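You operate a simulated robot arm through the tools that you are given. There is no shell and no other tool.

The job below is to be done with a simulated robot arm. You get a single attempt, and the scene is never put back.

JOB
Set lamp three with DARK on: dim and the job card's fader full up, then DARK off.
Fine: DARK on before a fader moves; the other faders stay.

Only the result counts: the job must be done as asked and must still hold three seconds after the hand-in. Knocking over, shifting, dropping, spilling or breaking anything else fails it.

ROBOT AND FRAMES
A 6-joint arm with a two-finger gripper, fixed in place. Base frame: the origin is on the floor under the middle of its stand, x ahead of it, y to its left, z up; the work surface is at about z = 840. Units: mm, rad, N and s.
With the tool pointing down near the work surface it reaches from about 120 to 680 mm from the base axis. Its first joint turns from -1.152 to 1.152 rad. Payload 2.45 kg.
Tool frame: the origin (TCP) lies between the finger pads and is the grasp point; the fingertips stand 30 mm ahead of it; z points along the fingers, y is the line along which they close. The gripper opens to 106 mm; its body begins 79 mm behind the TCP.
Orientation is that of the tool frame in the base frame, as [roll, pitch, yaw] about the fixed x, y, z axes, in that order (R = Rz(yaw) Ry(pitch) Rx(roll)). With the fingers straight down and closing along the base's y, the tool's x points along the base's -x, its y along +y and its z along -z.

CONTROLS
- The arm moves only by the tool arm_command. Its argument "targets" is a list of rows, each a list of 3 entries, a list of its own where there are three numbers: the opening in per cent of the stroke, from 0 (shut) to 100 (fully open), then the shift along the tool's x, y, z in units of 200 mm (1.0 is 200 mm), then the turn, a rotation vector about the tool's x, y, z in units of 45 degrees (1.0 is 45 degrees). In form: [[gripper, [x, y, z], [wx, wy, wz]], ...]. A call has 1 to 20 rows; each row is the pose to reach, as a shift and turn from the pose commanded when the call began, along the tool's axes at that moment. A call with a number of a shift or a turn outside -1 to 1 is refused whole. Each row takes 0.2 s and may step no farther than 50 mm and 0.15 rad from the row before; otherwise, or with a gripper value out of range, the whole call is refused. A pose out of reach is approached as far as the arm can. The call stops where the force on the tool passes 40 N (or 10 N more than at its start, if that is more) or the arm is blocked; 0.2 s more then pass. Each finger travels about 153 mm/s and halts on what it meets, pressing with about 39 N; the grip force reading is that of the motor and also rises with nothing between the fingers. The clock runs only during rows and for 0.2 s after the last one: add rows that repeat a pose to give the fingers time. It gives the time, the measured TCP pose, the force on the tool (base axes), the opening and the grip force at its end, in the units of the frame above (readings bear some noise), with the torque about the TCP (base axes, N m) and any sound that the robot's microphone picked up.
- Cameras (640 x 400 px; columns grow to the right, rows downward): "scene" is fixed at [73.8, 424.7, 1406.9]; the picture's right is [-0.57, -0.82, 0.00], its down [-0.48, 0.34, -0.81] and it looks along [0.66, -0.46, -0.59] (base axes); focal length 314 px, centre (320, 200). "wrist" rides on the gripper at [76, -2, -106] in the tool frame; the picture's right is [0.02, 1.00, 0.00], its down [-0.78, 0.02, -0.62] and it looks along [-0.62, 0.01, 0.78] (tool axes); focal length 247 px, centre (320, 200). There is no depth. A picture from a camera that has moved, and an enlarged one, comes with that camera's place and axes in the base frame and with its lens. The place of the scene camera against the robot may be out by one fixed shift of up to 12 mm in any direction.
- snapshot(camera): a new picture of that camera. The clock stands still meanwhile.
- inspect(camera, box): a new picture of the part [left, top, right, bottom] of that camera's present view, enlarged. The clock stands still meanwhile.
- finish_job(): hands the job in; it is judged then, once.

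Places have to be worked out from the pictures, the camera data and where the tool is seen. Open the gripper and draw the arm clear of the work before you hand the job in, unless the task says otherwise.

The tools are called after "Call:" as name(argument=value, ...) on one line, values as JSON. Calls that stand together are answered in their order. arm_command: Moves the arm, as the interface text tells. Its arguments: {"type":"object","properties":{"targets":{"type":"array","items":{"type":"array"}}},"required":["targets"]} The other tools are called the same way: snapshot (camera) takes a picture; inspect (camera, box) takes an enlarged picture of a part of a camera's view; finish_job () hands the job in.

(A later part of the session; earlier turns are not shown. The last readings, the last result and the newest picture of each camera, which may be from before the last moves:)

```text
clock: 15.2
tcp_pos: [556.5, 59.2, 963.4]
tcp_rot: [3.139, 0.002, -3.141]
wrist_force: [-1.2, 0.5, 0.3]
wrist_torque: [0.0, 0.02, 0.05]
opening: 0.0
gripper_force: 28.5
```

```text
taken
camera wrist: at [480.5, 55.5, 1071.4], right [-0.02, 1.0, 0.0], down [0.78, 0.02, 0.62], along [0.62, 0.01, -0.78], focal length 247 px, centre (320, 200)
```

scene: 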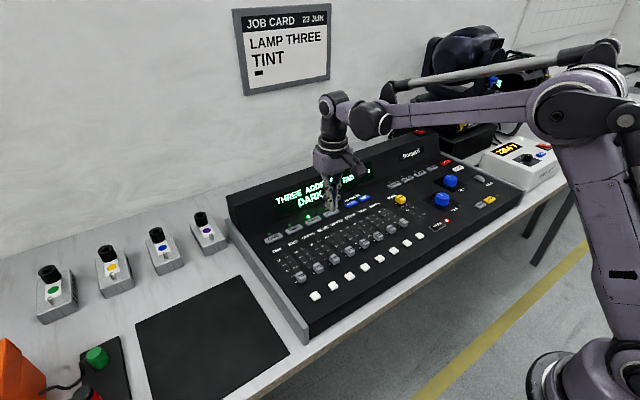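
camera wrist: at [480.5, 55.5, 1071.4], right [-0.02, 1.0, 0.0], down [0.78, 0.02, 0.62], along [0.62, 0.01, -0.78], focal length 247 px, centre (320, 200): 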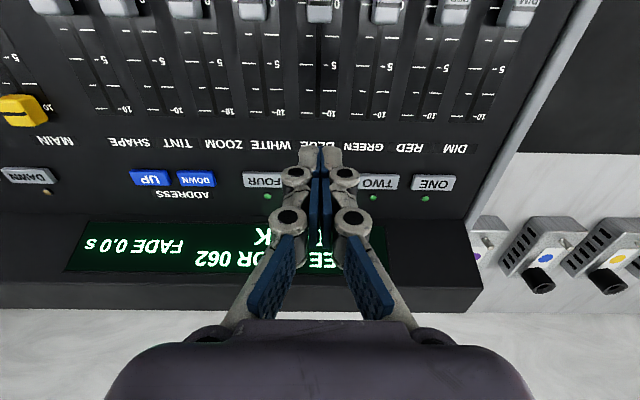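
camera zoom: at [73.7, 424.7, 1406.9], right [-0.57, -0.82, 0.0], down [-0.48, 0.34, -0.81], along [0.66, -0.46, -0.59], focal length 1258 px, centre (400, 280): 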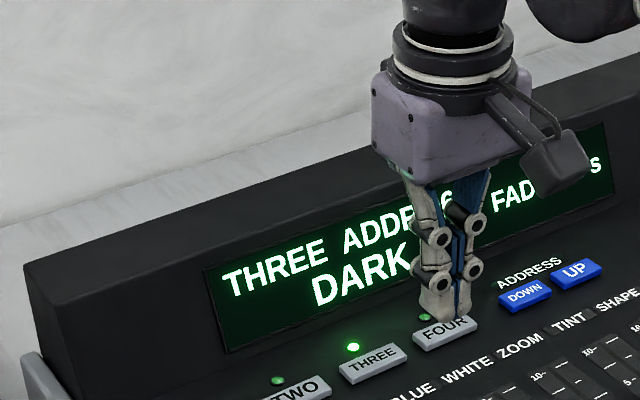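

Display now shows THREE ADDR 062 DARK, correct. Next I'll move back to view the DIM fader knob from beside it at about TCP (440, 160, 960).

Call:
arm_command(targets=[[0, [0.145, 0.126, 0], [0, 0, 0]], [0, [0.29, 0.252, 0], [0, 0, 0]], [0, [0.435, 0.378, 0], [0, 0, 0]], [0, [0.58, 0.505, 0.02], [0, 0, 0]], [0, [0.58, 0.505, 0.02], [0, 0, 0]]])

Call:
snapshot(camera="wrist")

Call:
inspect(camera="wrist", box=[300, 80, 460, 180])

Call:
inspect(camera="scene", box=[270, 220, 370, 310])

Call:
inspect(camera="scene", box=[220, 130, 400, 230])

```text
clock: 16.4
tcp_pos: [440.4, 160.6, 959.7]
tcp_rot: [3.139, 0.002, 3.141]
wrist_force: [-0.4, -0.7, 0.2]
wrist_torque: [-0.01, 0.0, -0.02]
opening: 0.0
gripper_force: 28.3
```

```text
taken
camera wrist: at [364.7, 159.6, 1066.6], right [-0.02, 1.0, 0.0], down [0.78, 0.02, 0.62], along [0.62, 0.01, -0.78], focal length 247 px, centre (320, 200)
```

wrist: 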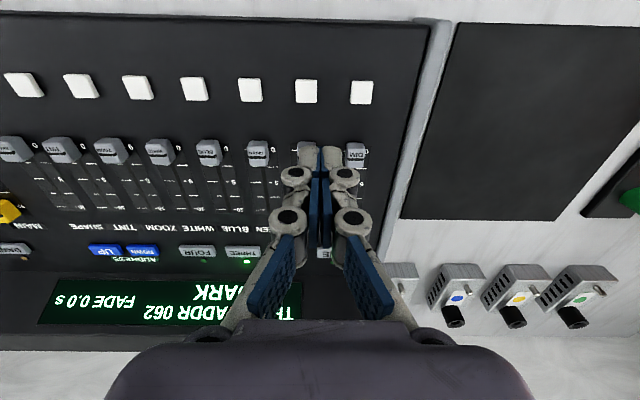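

```text
4.00 times, centred on (380, 130) of wrist
camera zoom: at [364.7, 159.6, 1066.6], right [-0.02, 1.0, 0.0], down [0.78, 0.02, 0.62], along [0.62, 0.01, -0.78], focal length 988 px, centre (80, 480)
```

zoom: 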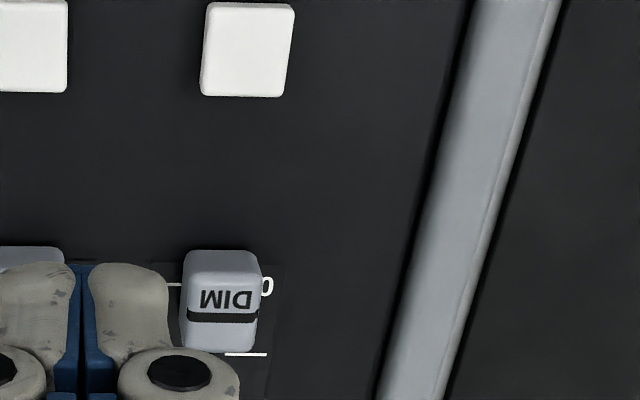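

```text
4.44 times, centred on (320, 265) of scene
camera zoom: at [73.7, 424.7, 1406.9], right [-0.57, -0.82, 0.0], down [-0.48, 0.34, -0.81], along [0.66, -0.46, -0.59], focal length 1398 px, centre (320, -89)
```

zoom: 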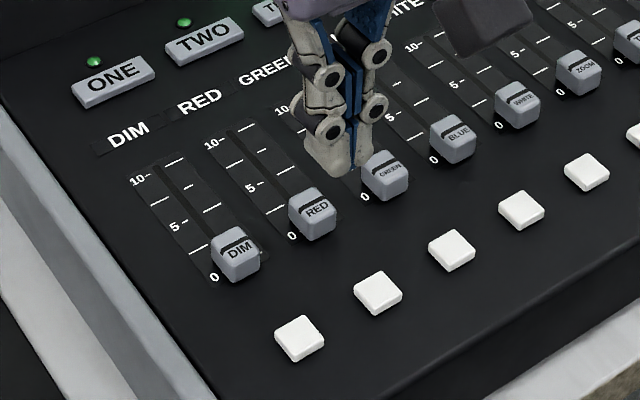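

```text
3.56 times, centred on (310, 180) of scene
camera zoom: at [73.7, 424.7, 1406.9], right [-0.57, -0.82, 0.0], down [-0.48, 0.34, -0.81], along [0.66, -0.46, -0.59], focal length 1118 px, centre (356, 271)
```

zoom: 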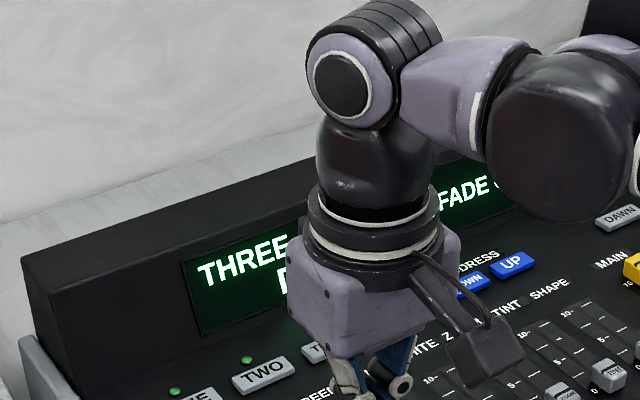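

THREE remains selected. I'll zoom in further on the DIM knob from both cameras to judge its shape, height and near face.

Call:
inspect(camera="scene", box=[300, 260, 350, 295])

Call:
inspect(camera="wrist", box=[330, 130, 390, 170])

Call:
inspect(camera="wrist", box=[180, 130, 280, 220])

```text
11.43 times, centred on (325, 278) of scene
camera zoom: at [73.7, 424.7, 1406.9], right [-0.57, -0.82, 0.0], down [-0.48, 0.34, -0.81], along [0.66, -0.46, -0.59], focal length 3594 px, centre (263, -686)
```

zoom: 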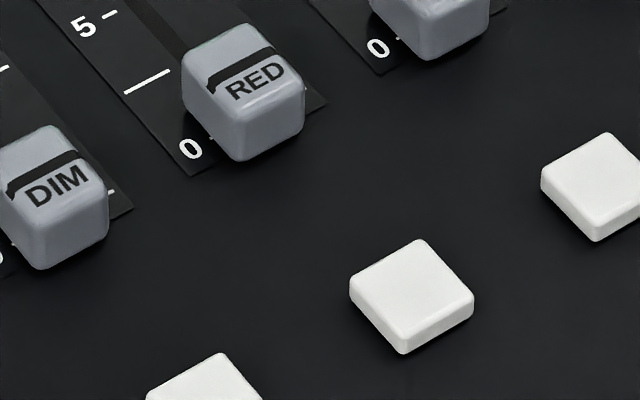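

```text
10.00 times, centred on (360, 150) of wrist
camera zoom: at [364.7, 159.6, 1066.6], right [-0.02, 1.0, 0.0], down [0.78, 0.02, 0.62], along [0.62, 0.01, -0.78], focal length 2470 px, centre (-80, 700)
```

zoom: 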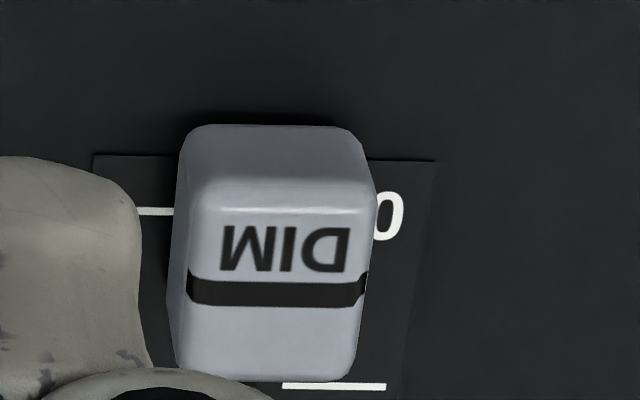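

```text
4.44 times, centred on (230, 175) of wrist
camera zoom: at [364.7, 159.6, 1066.6], right [-0.02, 1.0, 0.0], down [0.78, 0.02, 0.62], along [0.62, 0.01, -0.78], focal length 1098 px, centre (720, 311)
```

zoom: 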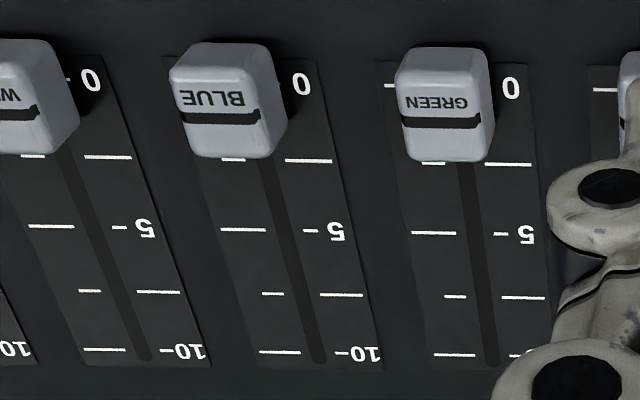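

The DIM knob's near face is at x≈470.5, y≈195.5, about 16 mm tall, with its track running to about x≈559 (80 mm travel). I'll move to the gap between knob and white button (TCP ≈(452,195.5)) and descend to about 20 mm above the panel.

Call:
arm_command(targets=[[0, [-0.0565, 0.17, 0], [0, 0, 0]], [0, [-0.0565, 0.17, 0.16], [0, 0, 0]], [0, [-0.0565, 0.17, 0.31], [0, 0, 0]], [0, [-0.0565, 0.17, 0.31], [0, 0, 0]]])

Call:
snapshot(camera="wrist")

Call:
inspect(camera="wrist", box=[240, 80, 400, 180])

Call:
inspect(camera="scene", box=[285, 235, 355, 300])

```text
clock: 17.4
tcp_pos: [453.1, 193.0, 896.6]
tcp_rot: [3.141, 0.001, -3.141]
wrist_force: [0.3, -0.3, 0.0]
wrist_torque: [-0.01, -0.01, 0.0]
opening: 0.0
gripper_force: 28.2
```

```text
taken
camera wrist: at [376.7, 191.2, 1003.9], right [-0.02, 1.0, 0.0], down [0.78, 0.02, 0.62], along [0.62, 0.01, -0.78], focal length 247 px, centre (320, 200)
```

wrist: 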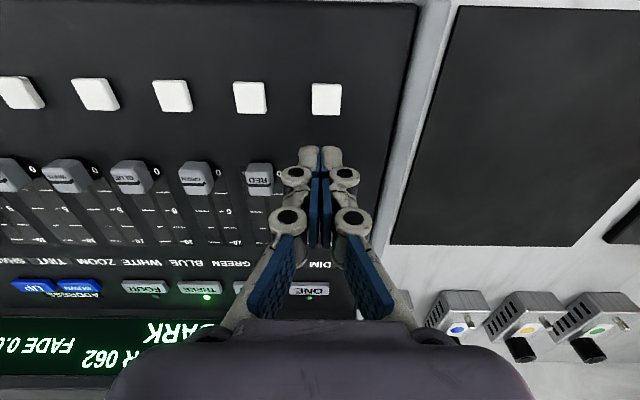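

```text
4.00 times, centred on (320, 130) of wrist
camera zoom: at [376.7, 191.2, 1003.9], right [-0.02, 1.0, 0.0], down [0.78, 0.02, 0.62], along [0.62, 0.01, -0.78], focal length 988 px, centre (320, 480)
```

zoom: 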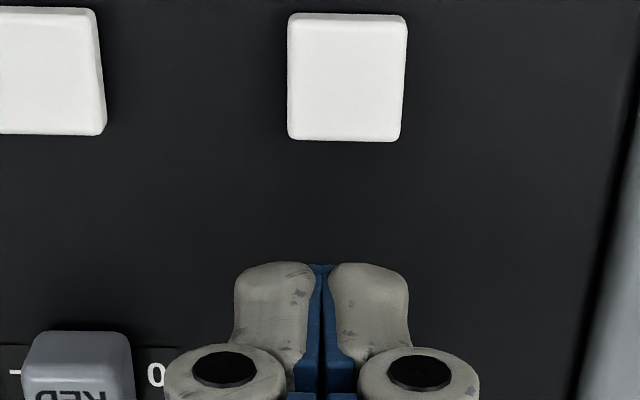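

```text
6.15 times, centred on (320, 268) of scene
camera zoom: at [73.7, 424.7, 1406.9], right [-0.57, -0.82, 0.0], down [-0.48, 0.34, -0.81], along [0.66, -0.46, -0.59], focal length 1935 px, centre (320, -215)
```

zoom: 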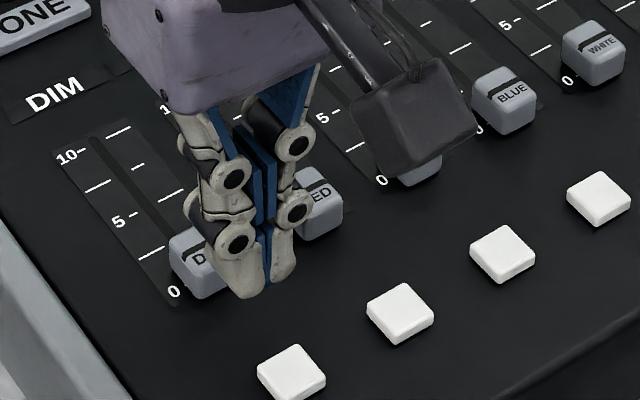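

The tip is in the gap ahead of the DIM knob, about 2 mm to the −y side of its centre. I'll correct by 2 mm and descend 21 mm to about 5 mm above the panel.

Call:
arm_command(targets=[[0, [0, 0.011, 0.04], [0, 0, 0]], [0, [0, 0.011, 0.075], [0, 0, 0]], [0, [0, 0.011, 0.105], [0, 0, 0]], [0, [0, 0.011, 0.105], [0, 0, 0]]])

Call:
inspect(camera="wrist", box=[240, 80, 400, 180])

Call:
inspect(camera="scene", box=[285, 235, 355, 300])

```text
clock: 18.4
tcp_pos: [453.2, 196.7, 873.8]
tcp_rot: [3.138, 0.001, -3.141]
wrist_force: [0.2, -0.5, -1.2]
wrist_torque: [0.01, 0.01, 0.01]
opening: 0.0
gripper_force: 29.0
```

```text
4.00 times, centred on (320, 130) of wrist
camera zoom: at [377.3, 194.9, 981.4], right [-0.02, 1.0, 0.0], down [0.78, 0.02, 0.62], along [0.62, 0.01, -0.78], focal length 988 px, centre (320, 480)
```

zoom: 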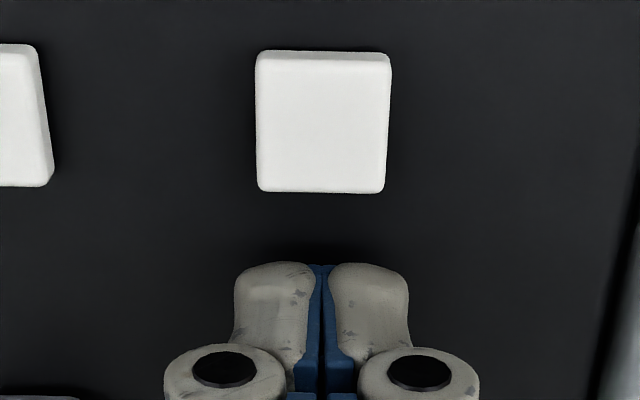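

```text
6.15 times, centred on (320, 268) of scene
camera zoom: at [73.7, 424.7, 1406.9], right [-0.57, -0.82, 0.0], down [-0.48, 0.34, -0.81], along [0.66, -0.46, -0.59], focal length 1935 px, centre (320, -215)
```

zoom: 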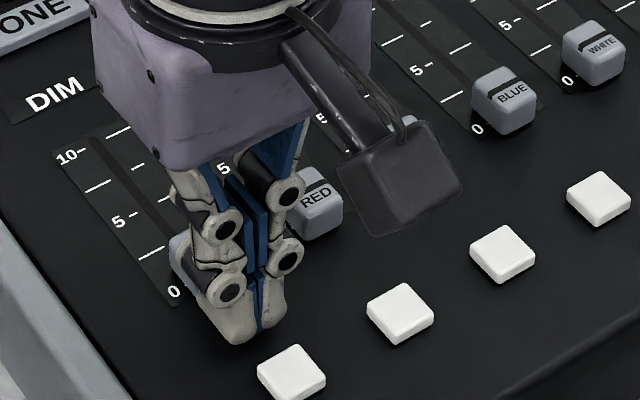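

The tip is now low in the gap with zero contact force. I'll push 20 mm toward +x in small steps and check that the DIM knob moves.

Call:
arm_command(targets=[[0, [-0.02, 0, 0], [0, 0, 0]], [0, [-0.04, 0, 0], [0, 0, 0]], [0, [-0.06, 0, 0], [0, 0, 0]], [0, [-0.08, 0, 0], [0, 0, 0]], [0, [-0.1, 0, 0], [0, 0, 0]]])

Call:
inspect(camera="scene", box=[270, 215, 370, 300])

Call:
inspect(camera="wrist", box=[240, 80, 400, 180])

```text
clock: 19.6
tcp_pos: [474.9, 198.3, 874.1]
tcp_rot: [3.139, 0.001, -3.141]
wrist_force: [-0.2, -0.5, -0.7]
wrist_torque: [-0.03, 0.02, 0.0]
opening: 0.0
gripper_force: 28.7
```

```text
4.71 times, centred on (320, 258) of scene
camera zoom: at [73.8, 424.7, 1406.9], right [-0.57, -0.82, 0.0], down [-0.48, 0.34, -0.81], along [0.66, -0.46, -0.59], focal length 1480 px, centre (320, -71)
```

zoom: 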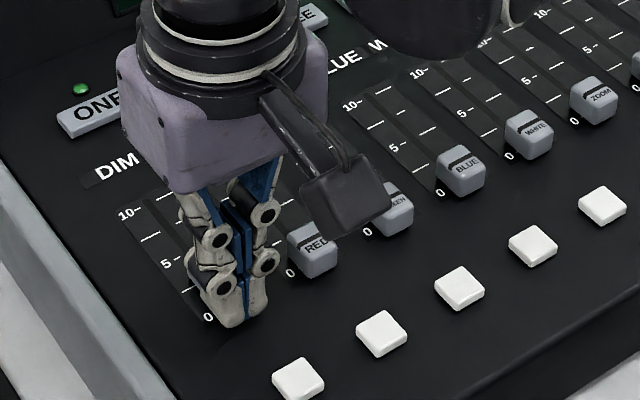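

```text
4.00 times, centred on (320, 130) of wrist
camera zoom: at [398.3, 195.9, 981.4], right [-0.02, 1.0, 0.0], down [0.78, 0.02, 0.62], along [0.62, 0.01, -0.78], focal length 988 px, centre (320, 480)
```

zoom: 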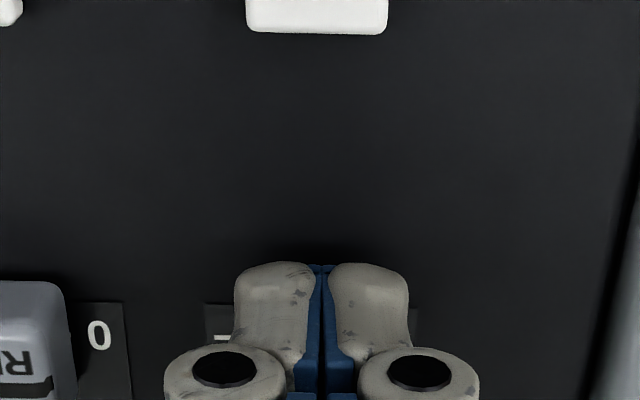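

The tip has passed the knob's original near face with little resistance, so the knob is sliding. I'll continue pushing 60 mm more in 5 mm steps.

Call:
arm_command(targets=[[0, [-0.025, 0, 0], [0, 0, 0]], [0, [-0.05, 0, 0], [0, 0, 0]], [0, [-0.075, 0, 0], [0, 0, 0]], [0, [-0.1, 0, 0], [0, 0, 0]], [0, [-0.125, 0, 0], [0, 0, 0]], [0, [-0.15, 0, 0], [0, 0, 0]], [0, [-0.175, 0, 0], [0, 0, 0]], [0, [-0.2, 0, 0], [0, 0, 0]], [0, [-0.225, 0, 0], [0, 0, 0]], [0, [-0.25, 0, 0], [0, 0, 0]], [0, [-0.275, 0, 0], [0, 0, 0]], [0, [-0.3, 0, 0], [0, 0, 0]]])

Call:
inspect(camera="scene", box=[270, 200, 370, 290])

Call:
inspect(camera="wrist", box=[240, 80, 400, 180])

```text
clock: 22.2
tcp_pos: [533.9, 196.7, 873.7]
tcp_rot: [3.139, 0.001, -3.141]
wrist_force: [0.5, 0.2, -0.2]
wrist_torque: [-0.02, -0.01, -0.01]
opening: 0.1
gripper_force: 28.4
```

```text
4.44 times, centred on (320, 245) of scene
camera zoom: at [73.8, 424.7, 1406.9], right [-0.57, -0.82, 0.0], down [-0.48, 0.34, -0.81], along [0.66, -0.46, -0.59], focal length 1398 px, centre (320, 0)
```

zoom: 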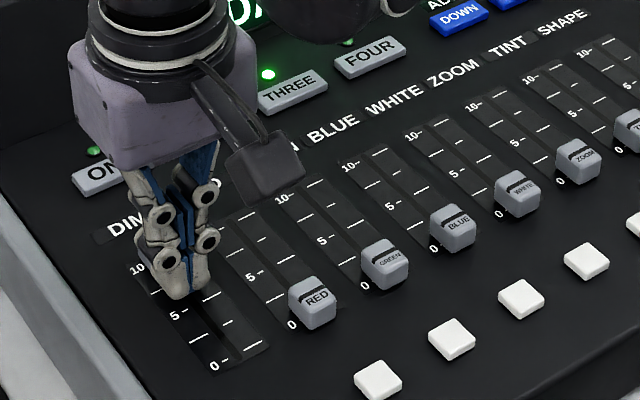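

```text
4.00 times, centred on (320, 130) of wrist
camera zoom: at [458.3, 194.6, 981.1], right [-0.02, 1.0, 0.0], down [0.78, 0.02, 0.62], along [0.62, 0.01, -0.78], focal length 988 px, centre (320, 480)
```

zoom: 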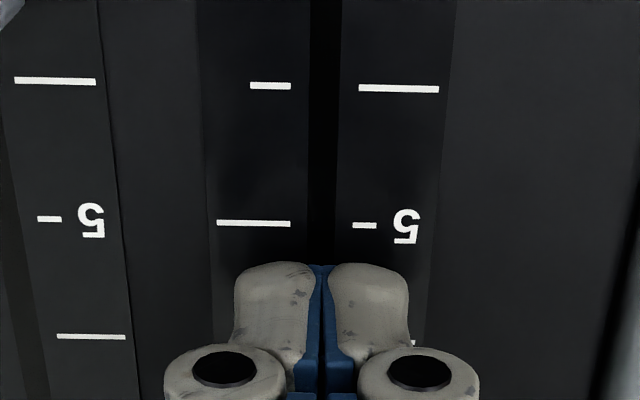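

The DIM slot is now empty behind the tip, so the knob is being carried near the top. I'll continue 8 mm in 1 mm steps, watching for the end stop.

Call:
arm_command(targets=[[0, [-0.01, 0, 0], [0, 0, 0]], [0, [-0.015, 0, 0], [0, 0, 0]], [0, [-0.02, 0, 0], [0, 0, 0]], [0, [-0.025, 0, 0], [0, 0, 0]], [0, [-0.03, 0, 0], [0, 0, 0]], [0, [-0.035, 0, 0], [0, 0, 0]], [0, [-0.04, 0, 0], [0, 0, 0]]])

Call:
inspect(camera="scene", box=[280, 210, 350, 280])

```text
clock: 23.8
tcp_pos: [540.2, 197.0, 873.6]
tcp_rot: [3.141, -0.002, 3.141]
wrist_force: [-7.2, 0.6, -3.4]
wrist_torque: [0.03, 0.23, 0.03]
opening: 6.0
gripper_force: 28.6
```

```text
5.71 times, centred on (315, 245) of scene
camera zoom: at [73.6, 424.7, 1406.9], right [-0.57, -0.82, 0.0], down [-0.48, 0.34, -0.81], along [0.66, -0.46, -0.59], focal length 1797 px, centre (349, -57)
```

zoom: 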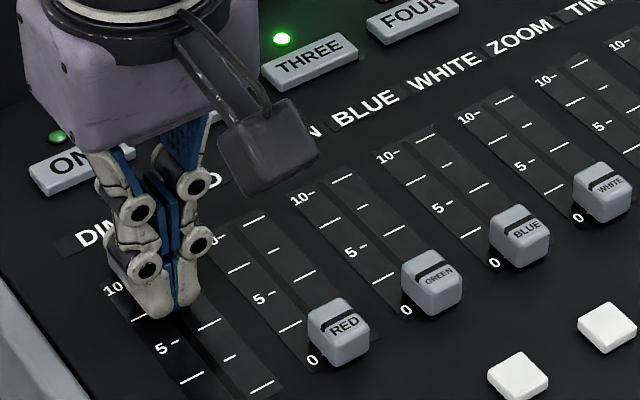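

A −7 N reaction appears at TCP x≈541, matching the expected end of travel. I'll press 2 mm more to seat it at the stop, then back off and look.

Call:
arm_command(targets=[[0, [-0.005, 0, 0], [0, 0, 0]], [0, [-0.01, 0, 0], [0, 0, 0]]])

```text
clock: 24.4
tcp_pos: [542.0, 196.6, 875.9]
tcp_rot: [3.141, 0.0, 3.141]
wrist_force: [-11.3, -1.6, -3.8]
wrist_torque: [-0.08, 0.31, -0.03]
opening: 5.9
gripper_force: 28.9
```

The force rose to about 11 N without further motion, so the stop is reached. I'll back off 25 mm in −x, rise 90 mm and inspect DIM.

Call:
arm_command(targets=[[0, [0.05, 0, 0], [0, 0, 0]], [0, [0.125, 0, 0], [0, 0, 0]], [0, [0.125, 0, -0.2], [0, 0, 0]], [0, [0.125, 0, -0.4], [0, 0, 0]], [0, [0.125, -0.2, -0.45], [0, 0, 0]], [0, [0.125, -0.2, -0.45], [0, 0, 0]]])

Call:
snapshot(camera="wrist")

Call:
inspect(camera="wrist", box=[320, 100, 480, 200])

Call:
inspect(camera="scene", box=[270, 200, 370, 290])

```text
clock: 25.8
tcp_pos: [515.6, 158.4, 965.0]
tcp_rot: [3.139, 0.002, -3.141]
wrist_force: [-0.8, 0.4, -0.3]
wrist_torque: [0.02, 0.01, 0.02]
opening: 0.0
gripper_force: 28.7
```

```text
taken
camera wrist: at [440.5, 155.9, 1073.4], right [-0.02, 1.0, 0.0], down [0.78, 0.02, 0.62], along [0.62, 0.01, -0.78], focal length 247 px, centre (320, 200)
```

wrist: 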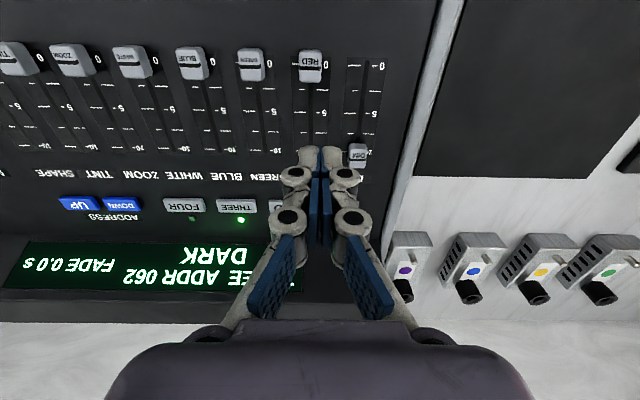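

```text
4.00 times, centred on (400, 150) of wrist
camera zoom: at [440.5, 155.9, 1073.4], right [-0.02, 1.0, 0.0], down [0.78, 0.02, 0.62], along [0.62, 0.01, -0.78], focal length 988 px, centre (0, 400)
```

zoom: 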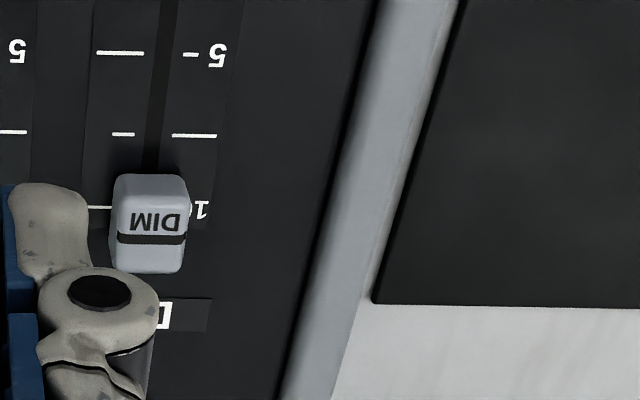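

```text
4.44 times, centred on (320, 245) of scene
camera zoom: at [73.8, 424.7, 1406.9], right [-0.57, -0.82, 0.0], down [-0.48, 0.34, -0.81], along [0.66, -0.46, -0.59], focal length 1398 px, centre (320, 0)
```

zoom: 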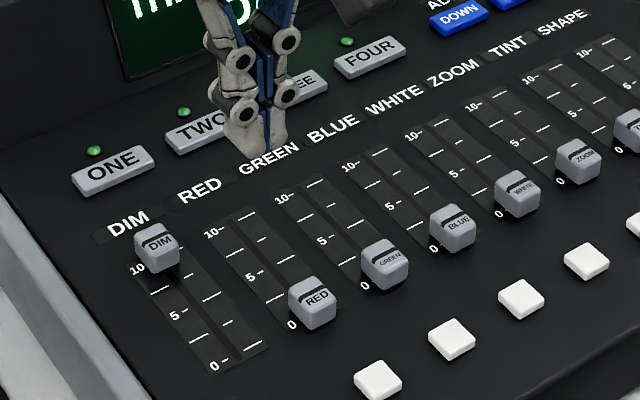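

DIM sits at the 10 mark and the other faders are unmoved. Next I'll travel at height toward TINT (expected y≈−87), in two moves.

Call:
arm_command(targets=[[0, [0.075, -0.19, 0], [0, 0, 0]], [0, [0.15, -0.38, 0], [0, 0, 0]], [0, [0.225, -0.57, 0], [0, 0, 0]], [0, [0.3, -0.76, 0], [0, 0, 0]], [0, [0.375, -0.95, 0], [0, 0, 0]]])

Call:
arm_command(targets=[[0, [0, -0.2, 0.01], [0, 0, 0]], [0, [0, -0.4, 0.02], [0, 0, 0]], [0, [0, -0.46, 0.02], [0, 0, 0]], [0, [0, -0.46, 0.02], [0, 0, 0]]])

Call:
snapshot(camera="wrist")

Call:
inspect(camera="wrist", box=[300, 80, 460, 180])

Call:
inspect(camera="scene", box=[260, 150, 460, 280])

```text
clock: 27.0
tcp_pos: [441.4, -32.9, 964.8]
tcp_rot: [3.14, 0.001, -3.141]
wrist_force: [0.4, -0.2, 0.4]
wrist_torque: [-0.03, 0.0, 0.03]
opening: 0.0
gripper_force: 28.8
```

```text
clock: 28.0
tcp_pos: [443.8, -124.4, 960.4]
tcp_rot: [3.14, 0.003, -3.141]
wrist_force: [-0.7, 1.1, -0.1]
wrist_torque: [-0.01, 0.02, 0.05]
opening: 0.0
gripper_force: 29.1
```

```text
taken
camera wrist: at [367.1, -126.6, 1066.6], right [-0.02, 1.0, 0.0], down [0.78, 0.02, 0.62], along [0.62, 0.01, -0.78], focal length 247 px, centre (320, 200)
```

wrist: 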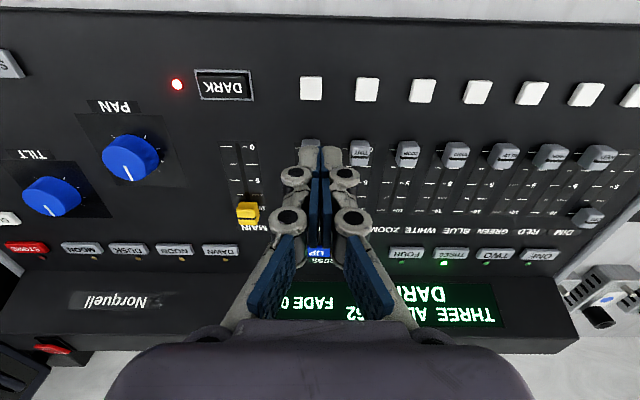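

```text
4.00 times, centred on (380, 130) of wrist
camera zoom: at [367.1, -126.6, 1066.6], right [-0.02, 1.0, 0.0], down [0.78, 0.02, 0.62], along [0.62, 0.01, -0.78], focal length 988 px, centre (80, 480)
```

zoom: 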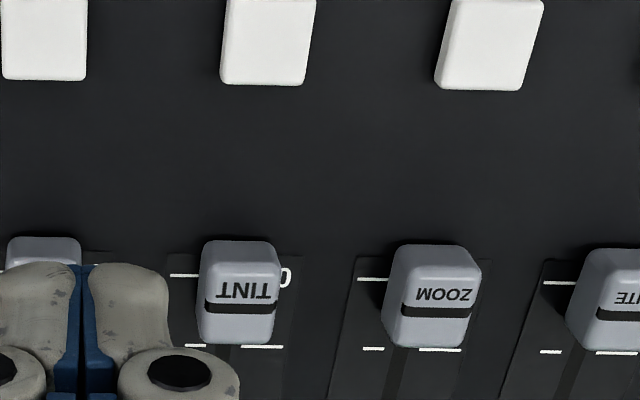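

```text
3.08 times, centred on (360, 215) of scene
camera zoom: at [73.8, 424.7, 1406.9], right [-0.57, -0.82, 0.0], down [-0.48, 0.34, -0.81], along [0.66, -0.46, -0.59], focal length 968 px, centre (197, 154)
```

zoom: 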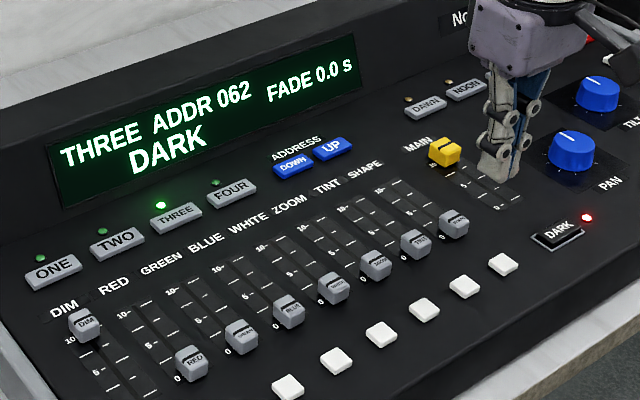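

TINT's knob is at y≈−87.1, near face x≈470.5, still at 0. I'll go to the gap in front of it (dx +9.4, dy +37.5) and descend 62 mm, then check.

Call:
arm_command(targets=[[0, [-0.047, 0.1875, 0], [0, 0, 0]], [0, [-0.047, 0.1875, 0.16], [0, 0, 0]], [0, [-0.047, 0.1875, 0.31], [0, 0, 0]], [0, [-0.047, 0.1875, 0.31], [0, 0, 0]]])

Call:
inspect(camera="wrist", box=[220, 60, 420, 185])

Call:
inspect(camera="scene", box=[360, 205, 430, 270])

```text
clock: 29.0
tcp_pos: [454.1, -85.7, 896.5]
tcp_rot: [3.14, 0.0, -3.141]
wrist_force: [0.0, 0.1, 0.1]
wrist_torque: [0.0, -0.01, 0.01]
opening: 0.0
gripper_force: 28.6
```

```text
3.20 times, centred on (320, 122) of wrist
camera zoom: at [378.6, -88.7, 1004.7], right [-0.02, 1.0, 0.0], down [0.78, 0.02, 0.62], along [0.62, 0.01, -0.78], focal length 790 px, centre (320, 448)
```

zoom: 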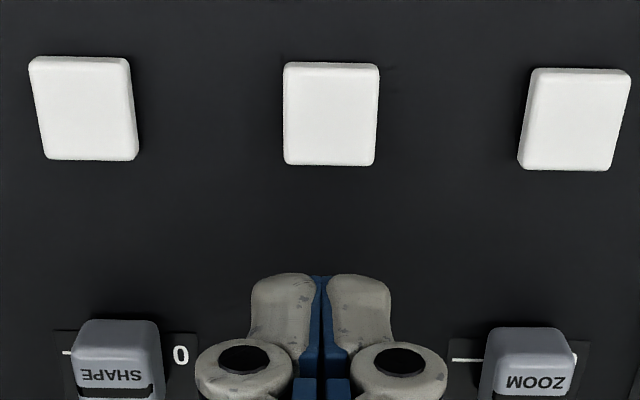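

```text
6.15 times, centred on (395, 238) of scene
camera zoom: at [73.7, 424.7, 1406.9], right [-0.57, -0.82, 0.0], down [-0.48, 0.34, -0.81], along [0.66, -0.46, -0.59], focal length 1935 px, centre (-142, -31)
```

zoom: 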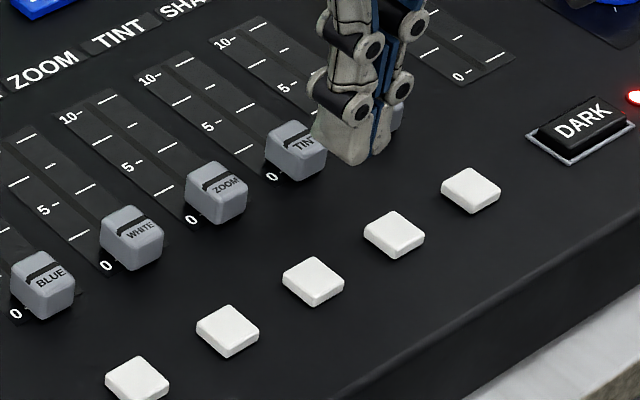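

The tip is centred between SHAPE and ZOOM, so on TINT's line. I'll descend 23 mm to the same push height as before.

Call:
arm_command(targets=[[0, [0, 0.003, 0.04], [0, 0, 0]], [0, [0, 0.003, 0.08], [0, 0, 0]], [0, [0, 0.003, 0.115], [0, 0, 0]], [0, [0, 0.003, 0.115], [0, 0, 0]]])

Call:
inspect(camera="wrist", box=[220, 60, 420, 185])

Call:
inspect(camera="scene", box=[360, 205, 430, 270])

```text
clock: 30.0
tcp_pos: [452.2, -87.9, 874.1]
tcp_rot: [3.141, 0.002, 3.141]
wrist_force: [0.0, 0.8, 0.0]
wrist_torque: [0.0, 0.03, 0.02]
opening: 0.2
gripper_force: 28.5
```

```text
3.20 times, centred on (320, 122) of wrist
camera zoom: at [377.1, -90.3, 981.0], right [-0.02, 1.0, 0.0], down [0.78, 0.02, 0.62], along [0.62, 0.01, -0.78], focal length 790 px, centre (320, 448)
```

zoom: 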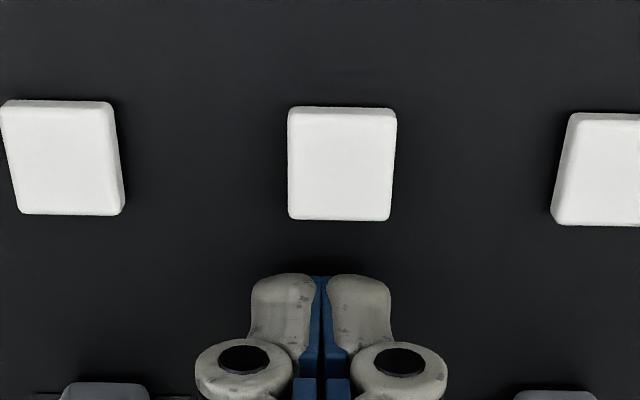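

```text
6.15 times, centred on (395, 238) of scene
camera zoom: at [73.7, 424.7, 1406.9], right [-0.57, -0.82, 0.0], down [-0.48, 0.34, -0.81], along [0.66, -0.46, -0.59], focal length 1935 px, centre (-142, -31)
```

zoom: 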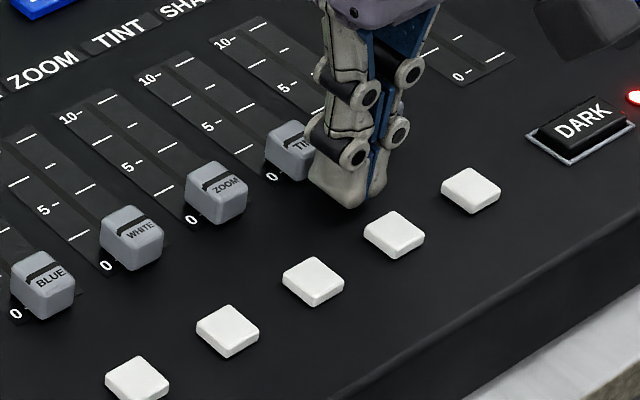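

The tip is in the gap in front of TINT without contact. I'll push 20 mm toward +x (with a 1.5 mm +y trim) and verify that only TINT moves.

Call:
arm_command(targets=[[0, [-0.01, 0.007, 0], [0, 0, 0]], [0, [-0.03, 0.007, 0], [0, 0, 0]], [0, [-0.05, 0.007, 0], [0, 0, 0]], [0, [-0.075, 0.007, 0], [0, 0, 0]], [0, [-0.1, 0.007, 0], [0, 0, 0]], [0, [-0.125, 0.007, 0], [0, 0, 0]], [0, [-0.15, 0.007, 0], [0, 0, 0]]])

Call:
inspect(camera="wrist", box=[220, 60, 420, 185])

Call:
inspect(camera="scene", box=[350, 185, 430, 260])

```text
clock: 31.6
tcp_pos: [482.8, -84.4, 873.9]
tcp_rot: [3.14, 0.001, -3.141]
wrist_force: [-0.1, 0.6, 0.4]
wrist_torque: [0.02, -0.02, -0.02]
opening: 0.1
gripper_force: 28.8
```

```text
3.20 times, centred on (320, 122) of wrist
camera zoom: at [407.4, -87.3, 982.0], right [-0.02, 1.0, 0.0], down [0.78, 0.02, 0.62], along [0.62, 0.01, -0.78], focal length 790 px, centre (320, 448)
```

zoom: 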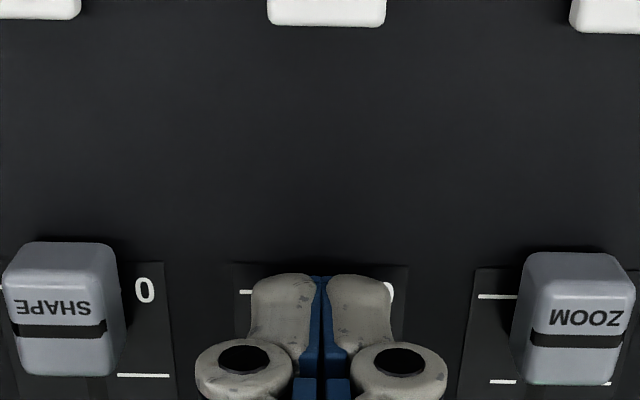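

```text
5.33 times, centred on (390, 222) of scene
camera zoom: at [73.8, 424.7, 1406.9], right [-0.57, -0.82, 0.0], down [-0.48, 0.34, -0.81], along [0.66, -0.46, -0.59], focal length 1677 px, centre (-53, 80)
```

zoom: 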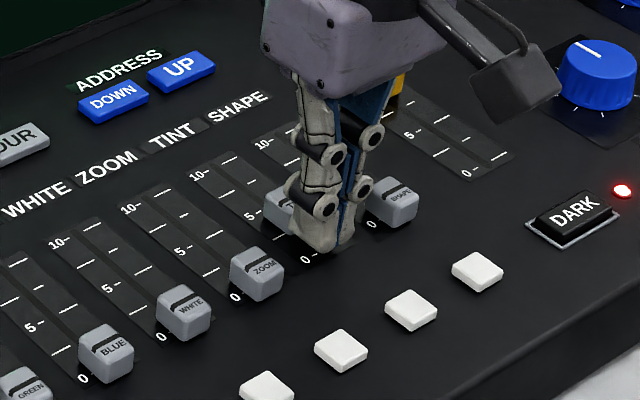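

TINT is being pushed, with SHAPE and ZOOM untouched on each side. I'll continue 52 mm more in about 5 mm steps.

Call:
arm_command(targets=[[0, [-0.025, 0, 0], [0, 0, 0]], [0, [-0.05, 0, 0], [0, 0, 0]], [0, [-0.075, 0, 0], [0, 0, 0]], [0, [-0.1, 0, 0], [0, 0, 0]], [0, [-0.125, 0, 0], [0, 0, 0]], [0, [-0.15, 0, 0], [0, 0, 0]], [0, [-0.175, 0, 0], [0, 0, 0]], [0, [-0.2, 0, 0], [0, 0, 0]], [0, [-0.225, 0, 0], [0, 0, 0]], [0, [-0.25, 0, 0], [0, 0, 0]], [0, [-0.26, 0, 0], [0, 0, 0]]])

Call:
inspect(camera="wrist", box=[220, 60, 420, 185])

Call:
inspect(camera="scene", box=[350, 175, 430, 250])

```text
clock: 34.0
tcp_pos: [534.6, -85.5, 875.6]
tcp_rot: [3.139, 0.003, -3.141]
wrist_force: [0.6, -0.1, 0.1]
wrist_torque: [0.01, -0.01, 0.0]
opening: 0.1
gripper_force: 29.1
```

```text
3.20 times, centred on (320, 122) of wrist
camera zoom: at [458.3, -87.7, 983.1], right [-0.02, 1.0, 0.0], down [0.78, 0.02, 0.62], along [0.62, 0.01, -0.78], focal length 790 px, centre (320, 448)
```

zoom: 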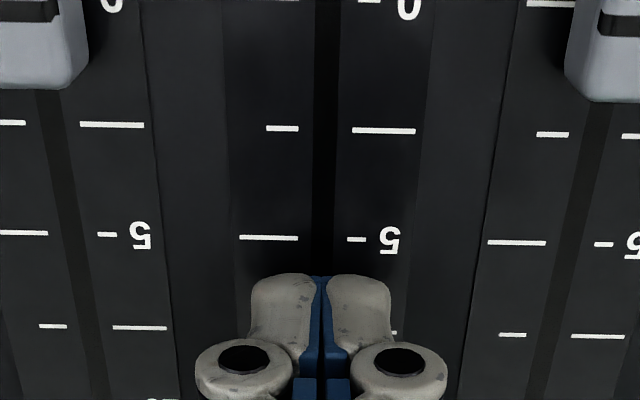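

```text
5.33 times, centred on (390, 212) of scene
camera zoom: at [73.8, 424.7, 1406.9], right [-0.57, -0.82, 0.0], down [-0.48, 0.34, -0.81], along [0.66, -0.46, -0.59], focal length 1677 px, centre (-53, 133)
```

zoom: 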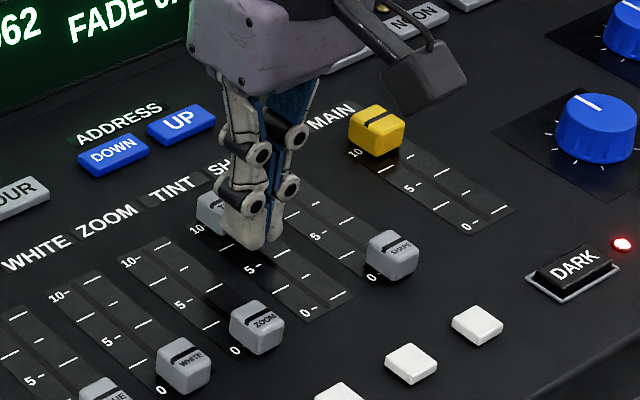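

TINT is near the top, SHAPE and ZOOM are still at 0. I'll do the last stretch in 1 mm steps to the stop, as with DIM.

Call:
arm_command(targets=[[0, [-0.01, 0, 0], [0, 0, 0]], [0, [-0.015, 0, 0], [0, 0, 0]], [0, [-0.02, 0, 0], [0, 0, 0]], [0, [-0.025, 0, 0], [0, 0, 0]], [0, [-0.03, 0, 0], [0, 0, 0]], [0, [-0.035, 0, 0], [0, 0, 0]], [0, [-0.04, 0, 0], [0, 0, 0]], [0, [-0.045, 0, 0], [0, 0, 0]]])

```text
clock: 35.8
tcp_pos: [542.2, -86.3, 874.2]
tcp_rot: [3.14, -0.001, 3.141]
wrist_force: [-15.6, -0.3, 2.8]
wrist_torque: [0.02, 0.32, 0.02]
opening: 5.9
gripper_force: 28.9
```

The stop is reached with about 16 N at TCP x≈542. I'll back off 25 mm, rise 90 mm and check the faders.

Call:
arm_command(targets=[[0, [0.05, 0, 0], [0, 0, 0]], [0, [0.125, 0, 0], [0, 0, 0]], [0, [0.125, 0, -0.2], [0, 0, 0]], [0, [0.125, 0, -0.4], [0, 0, 0]], [0, [0.125, -0.2, -0.45], [0, 0, 0]], [0, [0.125, -0.2, -0.45], [0, 0, 0]]])

Call:
snapshot(camera="wrist")

Call:
inspect(camera="wrist", box=[320, 100, 480, 200])

Call:
inspect(camera="scene", box=[260, 150, 460, 280])

```text
clock: 37.2
tcp_pos: [517.2, -125.7, 964.8]
tcp_rot: [3.139, 0.001, 3.141]
wrist_force: [0.8, -0.2, -0.4]
wrist_torque: [0.0, 0.0, 0.01]
opening: 0.1
gripper_force: 28.8
```

```text
taken
camera wrist: at [440.4, -127.3, 1072.0], right [-0.02, 1.0, 0.0], down [0.78, 0.02, 0.62], along [0.62, 0.01, -0.78], focal length 247 px, centre (320, 200)
```

wrist: 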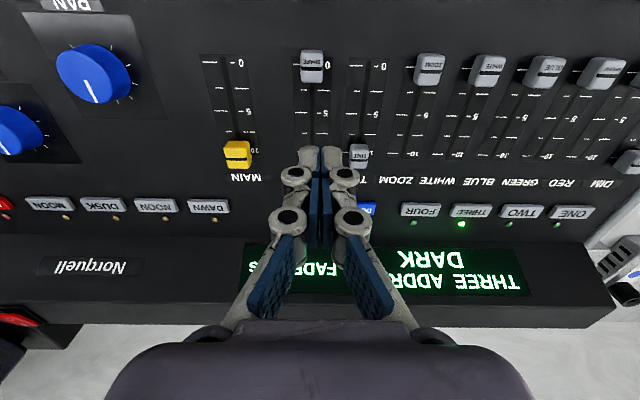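

```text
4.00 times, centred on (400, 150) of wrist
camera zoom: at [440.4, -127.3, 1072.0], right [-0.02, 1.0, 0.0], down [0.78, 0.02, 0.62], along [0.62, 0.01, -0.78], focal length 988 px, centre (0, 400)
```

zoom: 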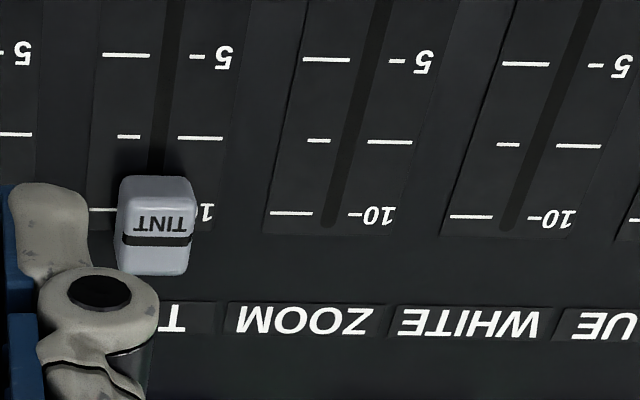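

```text
3.08 times, centred on (360, 215) of scene
camera zoom: at [73.8, 424.7, 1406.9], right [-0.57, -0.82, 0.0], down [-0.48, 0.34, -0.81], along [0.66, -0.46, -0.59], focal length 968 px, centre (197, 154)
```

zoom: 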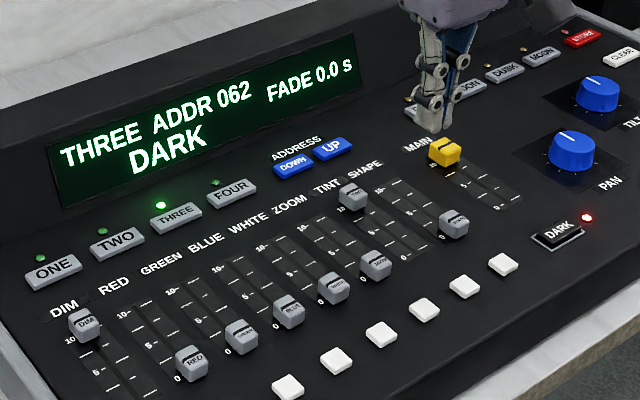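

DIM and TINT are both at 10, others unmoved, and THREE/DARK remain on. I'll go back over DARK (dx −95, dy −81) and descend to about 35 mm above it.

Call:
arm_command(targets=[[0, [0.12, -0.1, 0], [0, 0, 0]], [0, [0.24, -0.2, 0], [0, 0, 0]], [0, [0.36, -0.305, 0], [0, 0, 0]], [0, [0.475, -0.405, 0], [0, 0, 0]], [0, [0.475, -0.405, 0.14], [0, 0, 0]], [0, [0.475, -0.405, 0.27], [0, 0, 0]], [0, [0.475, -0.405, 0.27], [0, 0, 0]]])

Call:
snapshot(camera="wrist")

Call:
inspect(camera="wrist", box=[240, 80, 400, 180])

Call:
inspect(camera="scene", box=[400, 160, 500, 240])

```text
clock: 38.8
tcp_pos: [425.0, -206.8, 910.2]
tcp_rot: [3.138, 0.003, -3.14]
wrist_force: [-0.2, -0.7, -0.4]
wrist_torque: [0.03, -0.02, 0.0]
opening: 0.2
gripper_force: 28.5
```

```text
taken
camera wrist: at [348.4, -208.1, 1017.3], right [-0.02, 1.0, 0.0], down [0.78, 0.02, 0.62], along [0.62, 0.01, -0.78], focal length 247 px, centre (320, 200)
```

wrist: 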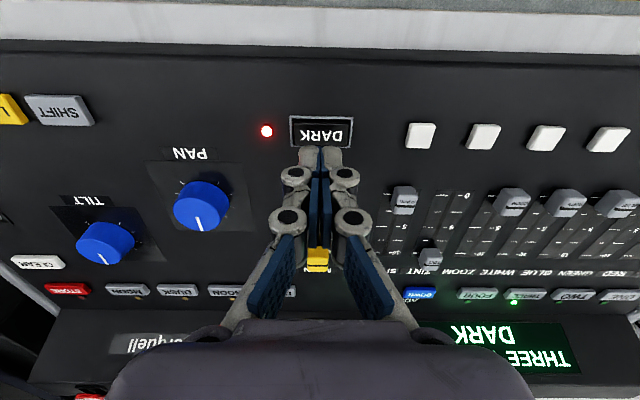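

```text
4.00 times, centred on (320, 130) of wrist
camera zoom: at [348.4, -208.1, 1017.3], right [-0.02, 1.0, 0.0], down [0.78, 0.02, 0.62], along [0.62, 0.01, -0.78], focal length 988 px, centre (320, 480)
```

zoom: 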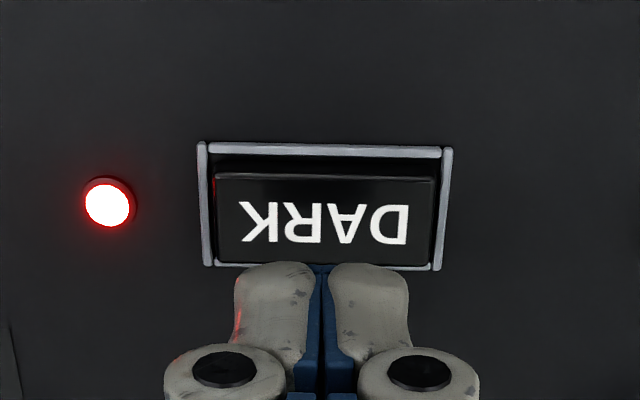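

```text
5.00 times, centred on (450, 200) of scene
camera zoom: at [73.7, 424.7, 1406.9], right [-0.57, -0.82, 0.0], down [-0.48, 0.34, -0.81], along [0.66, -0.46, -0.59], focal length 1572 px, centre (-330, 200)
```

zoom: 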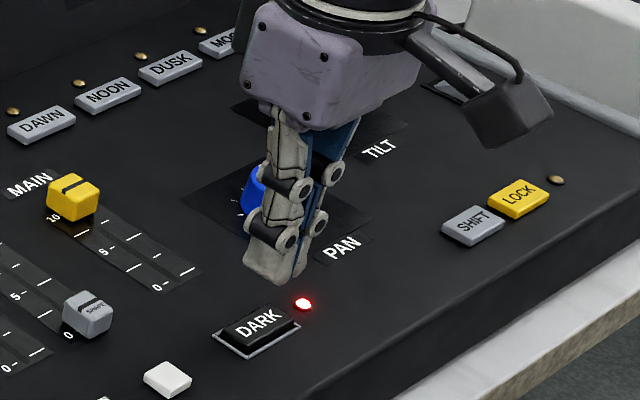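

TCP is about 3.5 mm too far in +x compared with the first press. I'll correct by −3.5 mm and descend 30 mm to just above the button.

Call:
arm_command(targets=[[0, [0.0175, 0.003, 0.05], [0, 0, 0]], [0, [0.0175, 0.003, 0.1], [0, 0, 0]], [0, [0.0175, 0.003, 0.13], [0, 0, 0]], [0, [0.0175, 0.003, 0.15], [0, 0, 0]]])

Call:
inspect(camera="wrist", box=[240, 80, 400, 180])

Call:
inspect(camera="scene", box=[420, 190, 470, 235])

```text
clock: 39.8
tcp_pos: [419.5, -204.4, 879.6]
tcp_rot: [3.14, 0.001, 3.14]
wrist_force: [0.5, -0.6, 0.1]
wrist_torque: [0.0, -0.01, -0.04]
opening: 0.1
gripper_force: 29.1
```

```text
4.00 times, centred on (320, 130) of wrist
camera zoom: at [344.2, -207.3, 987.3], right [-0.02, 1.0, 0.0], down [0.78, 0.02, 0.62], along [0.62, 0.01, -0.78], focal length 988 px, centre (320, 480)
```

zoom: 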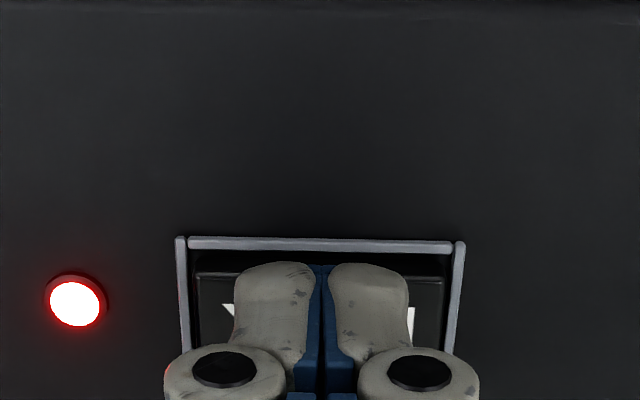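

```text
8.89 times, centred on (445, 212) of scene
camera zoom: at [73.8, 424.7, 1406.9], right [-0.57, -0.82, 0.0], down [-0.48, 0.34, -0.81], along [0.66, -0.46, -0.59], focal length 2795 px, centre (-791, 89)
```

zoom: 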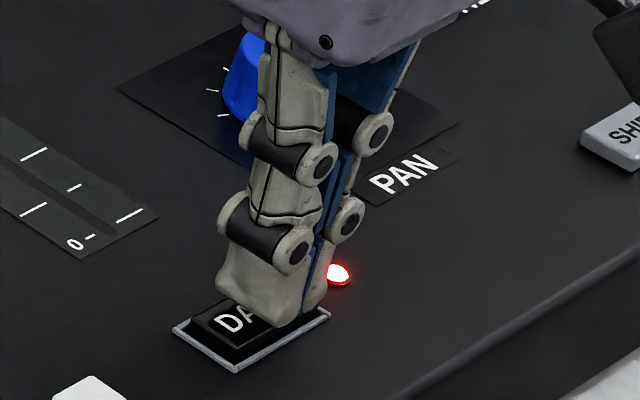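

The tip is again well centred on DARK. I'll press down in 1 mm steps for 7 mm.

Call:
arm_command(targets=[[0, [0, 0, 0.01], [0, 0, 0]], [0, [0, 0, 0.015], [0, 0, 0]], [0, [0, 0, 0.02], [0, 0, 0]], [0, [0, 0, 0.025], [0, 0, 0]], [0, [0, 0, 0.03], [0, 0, 0]], [0, [0, 0, 0.035], [0, 0, 0]]])

Call:
inspect(camera="scene", box=[260, 150, 460, 280])

```text
clock: 41.2
tcp_pos: [420.6, -206.0, 872.4]
tcp_rot: [-3.141, 0.004, -3.141]
wrist_force: [1.3, 0.1, 1.6]
wrist_torque: [-0.01, 0.0, 0.01]
opening: 5.7
gripper_force: 28.0
heard: click
```

```text
3.08 times, centred on (360, 215) of scene
camera zoom: at [73.7, 424.7, 1406.9], right [-0.57, -0.82, 0.0], down [-0.48, 0.34, -0.81], along [0.66, -0.46, -0.59], focal length 968 px, centre (197, 154)
```

zoom: 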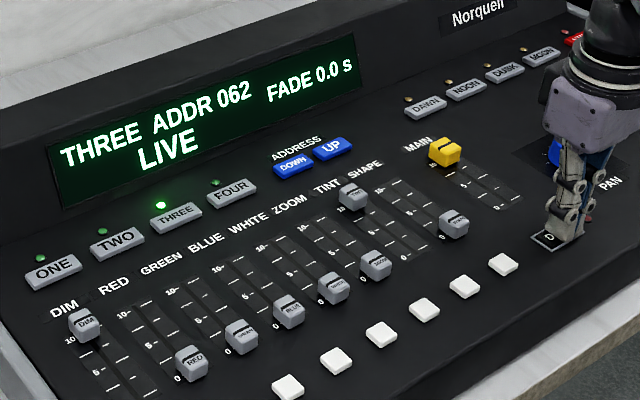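

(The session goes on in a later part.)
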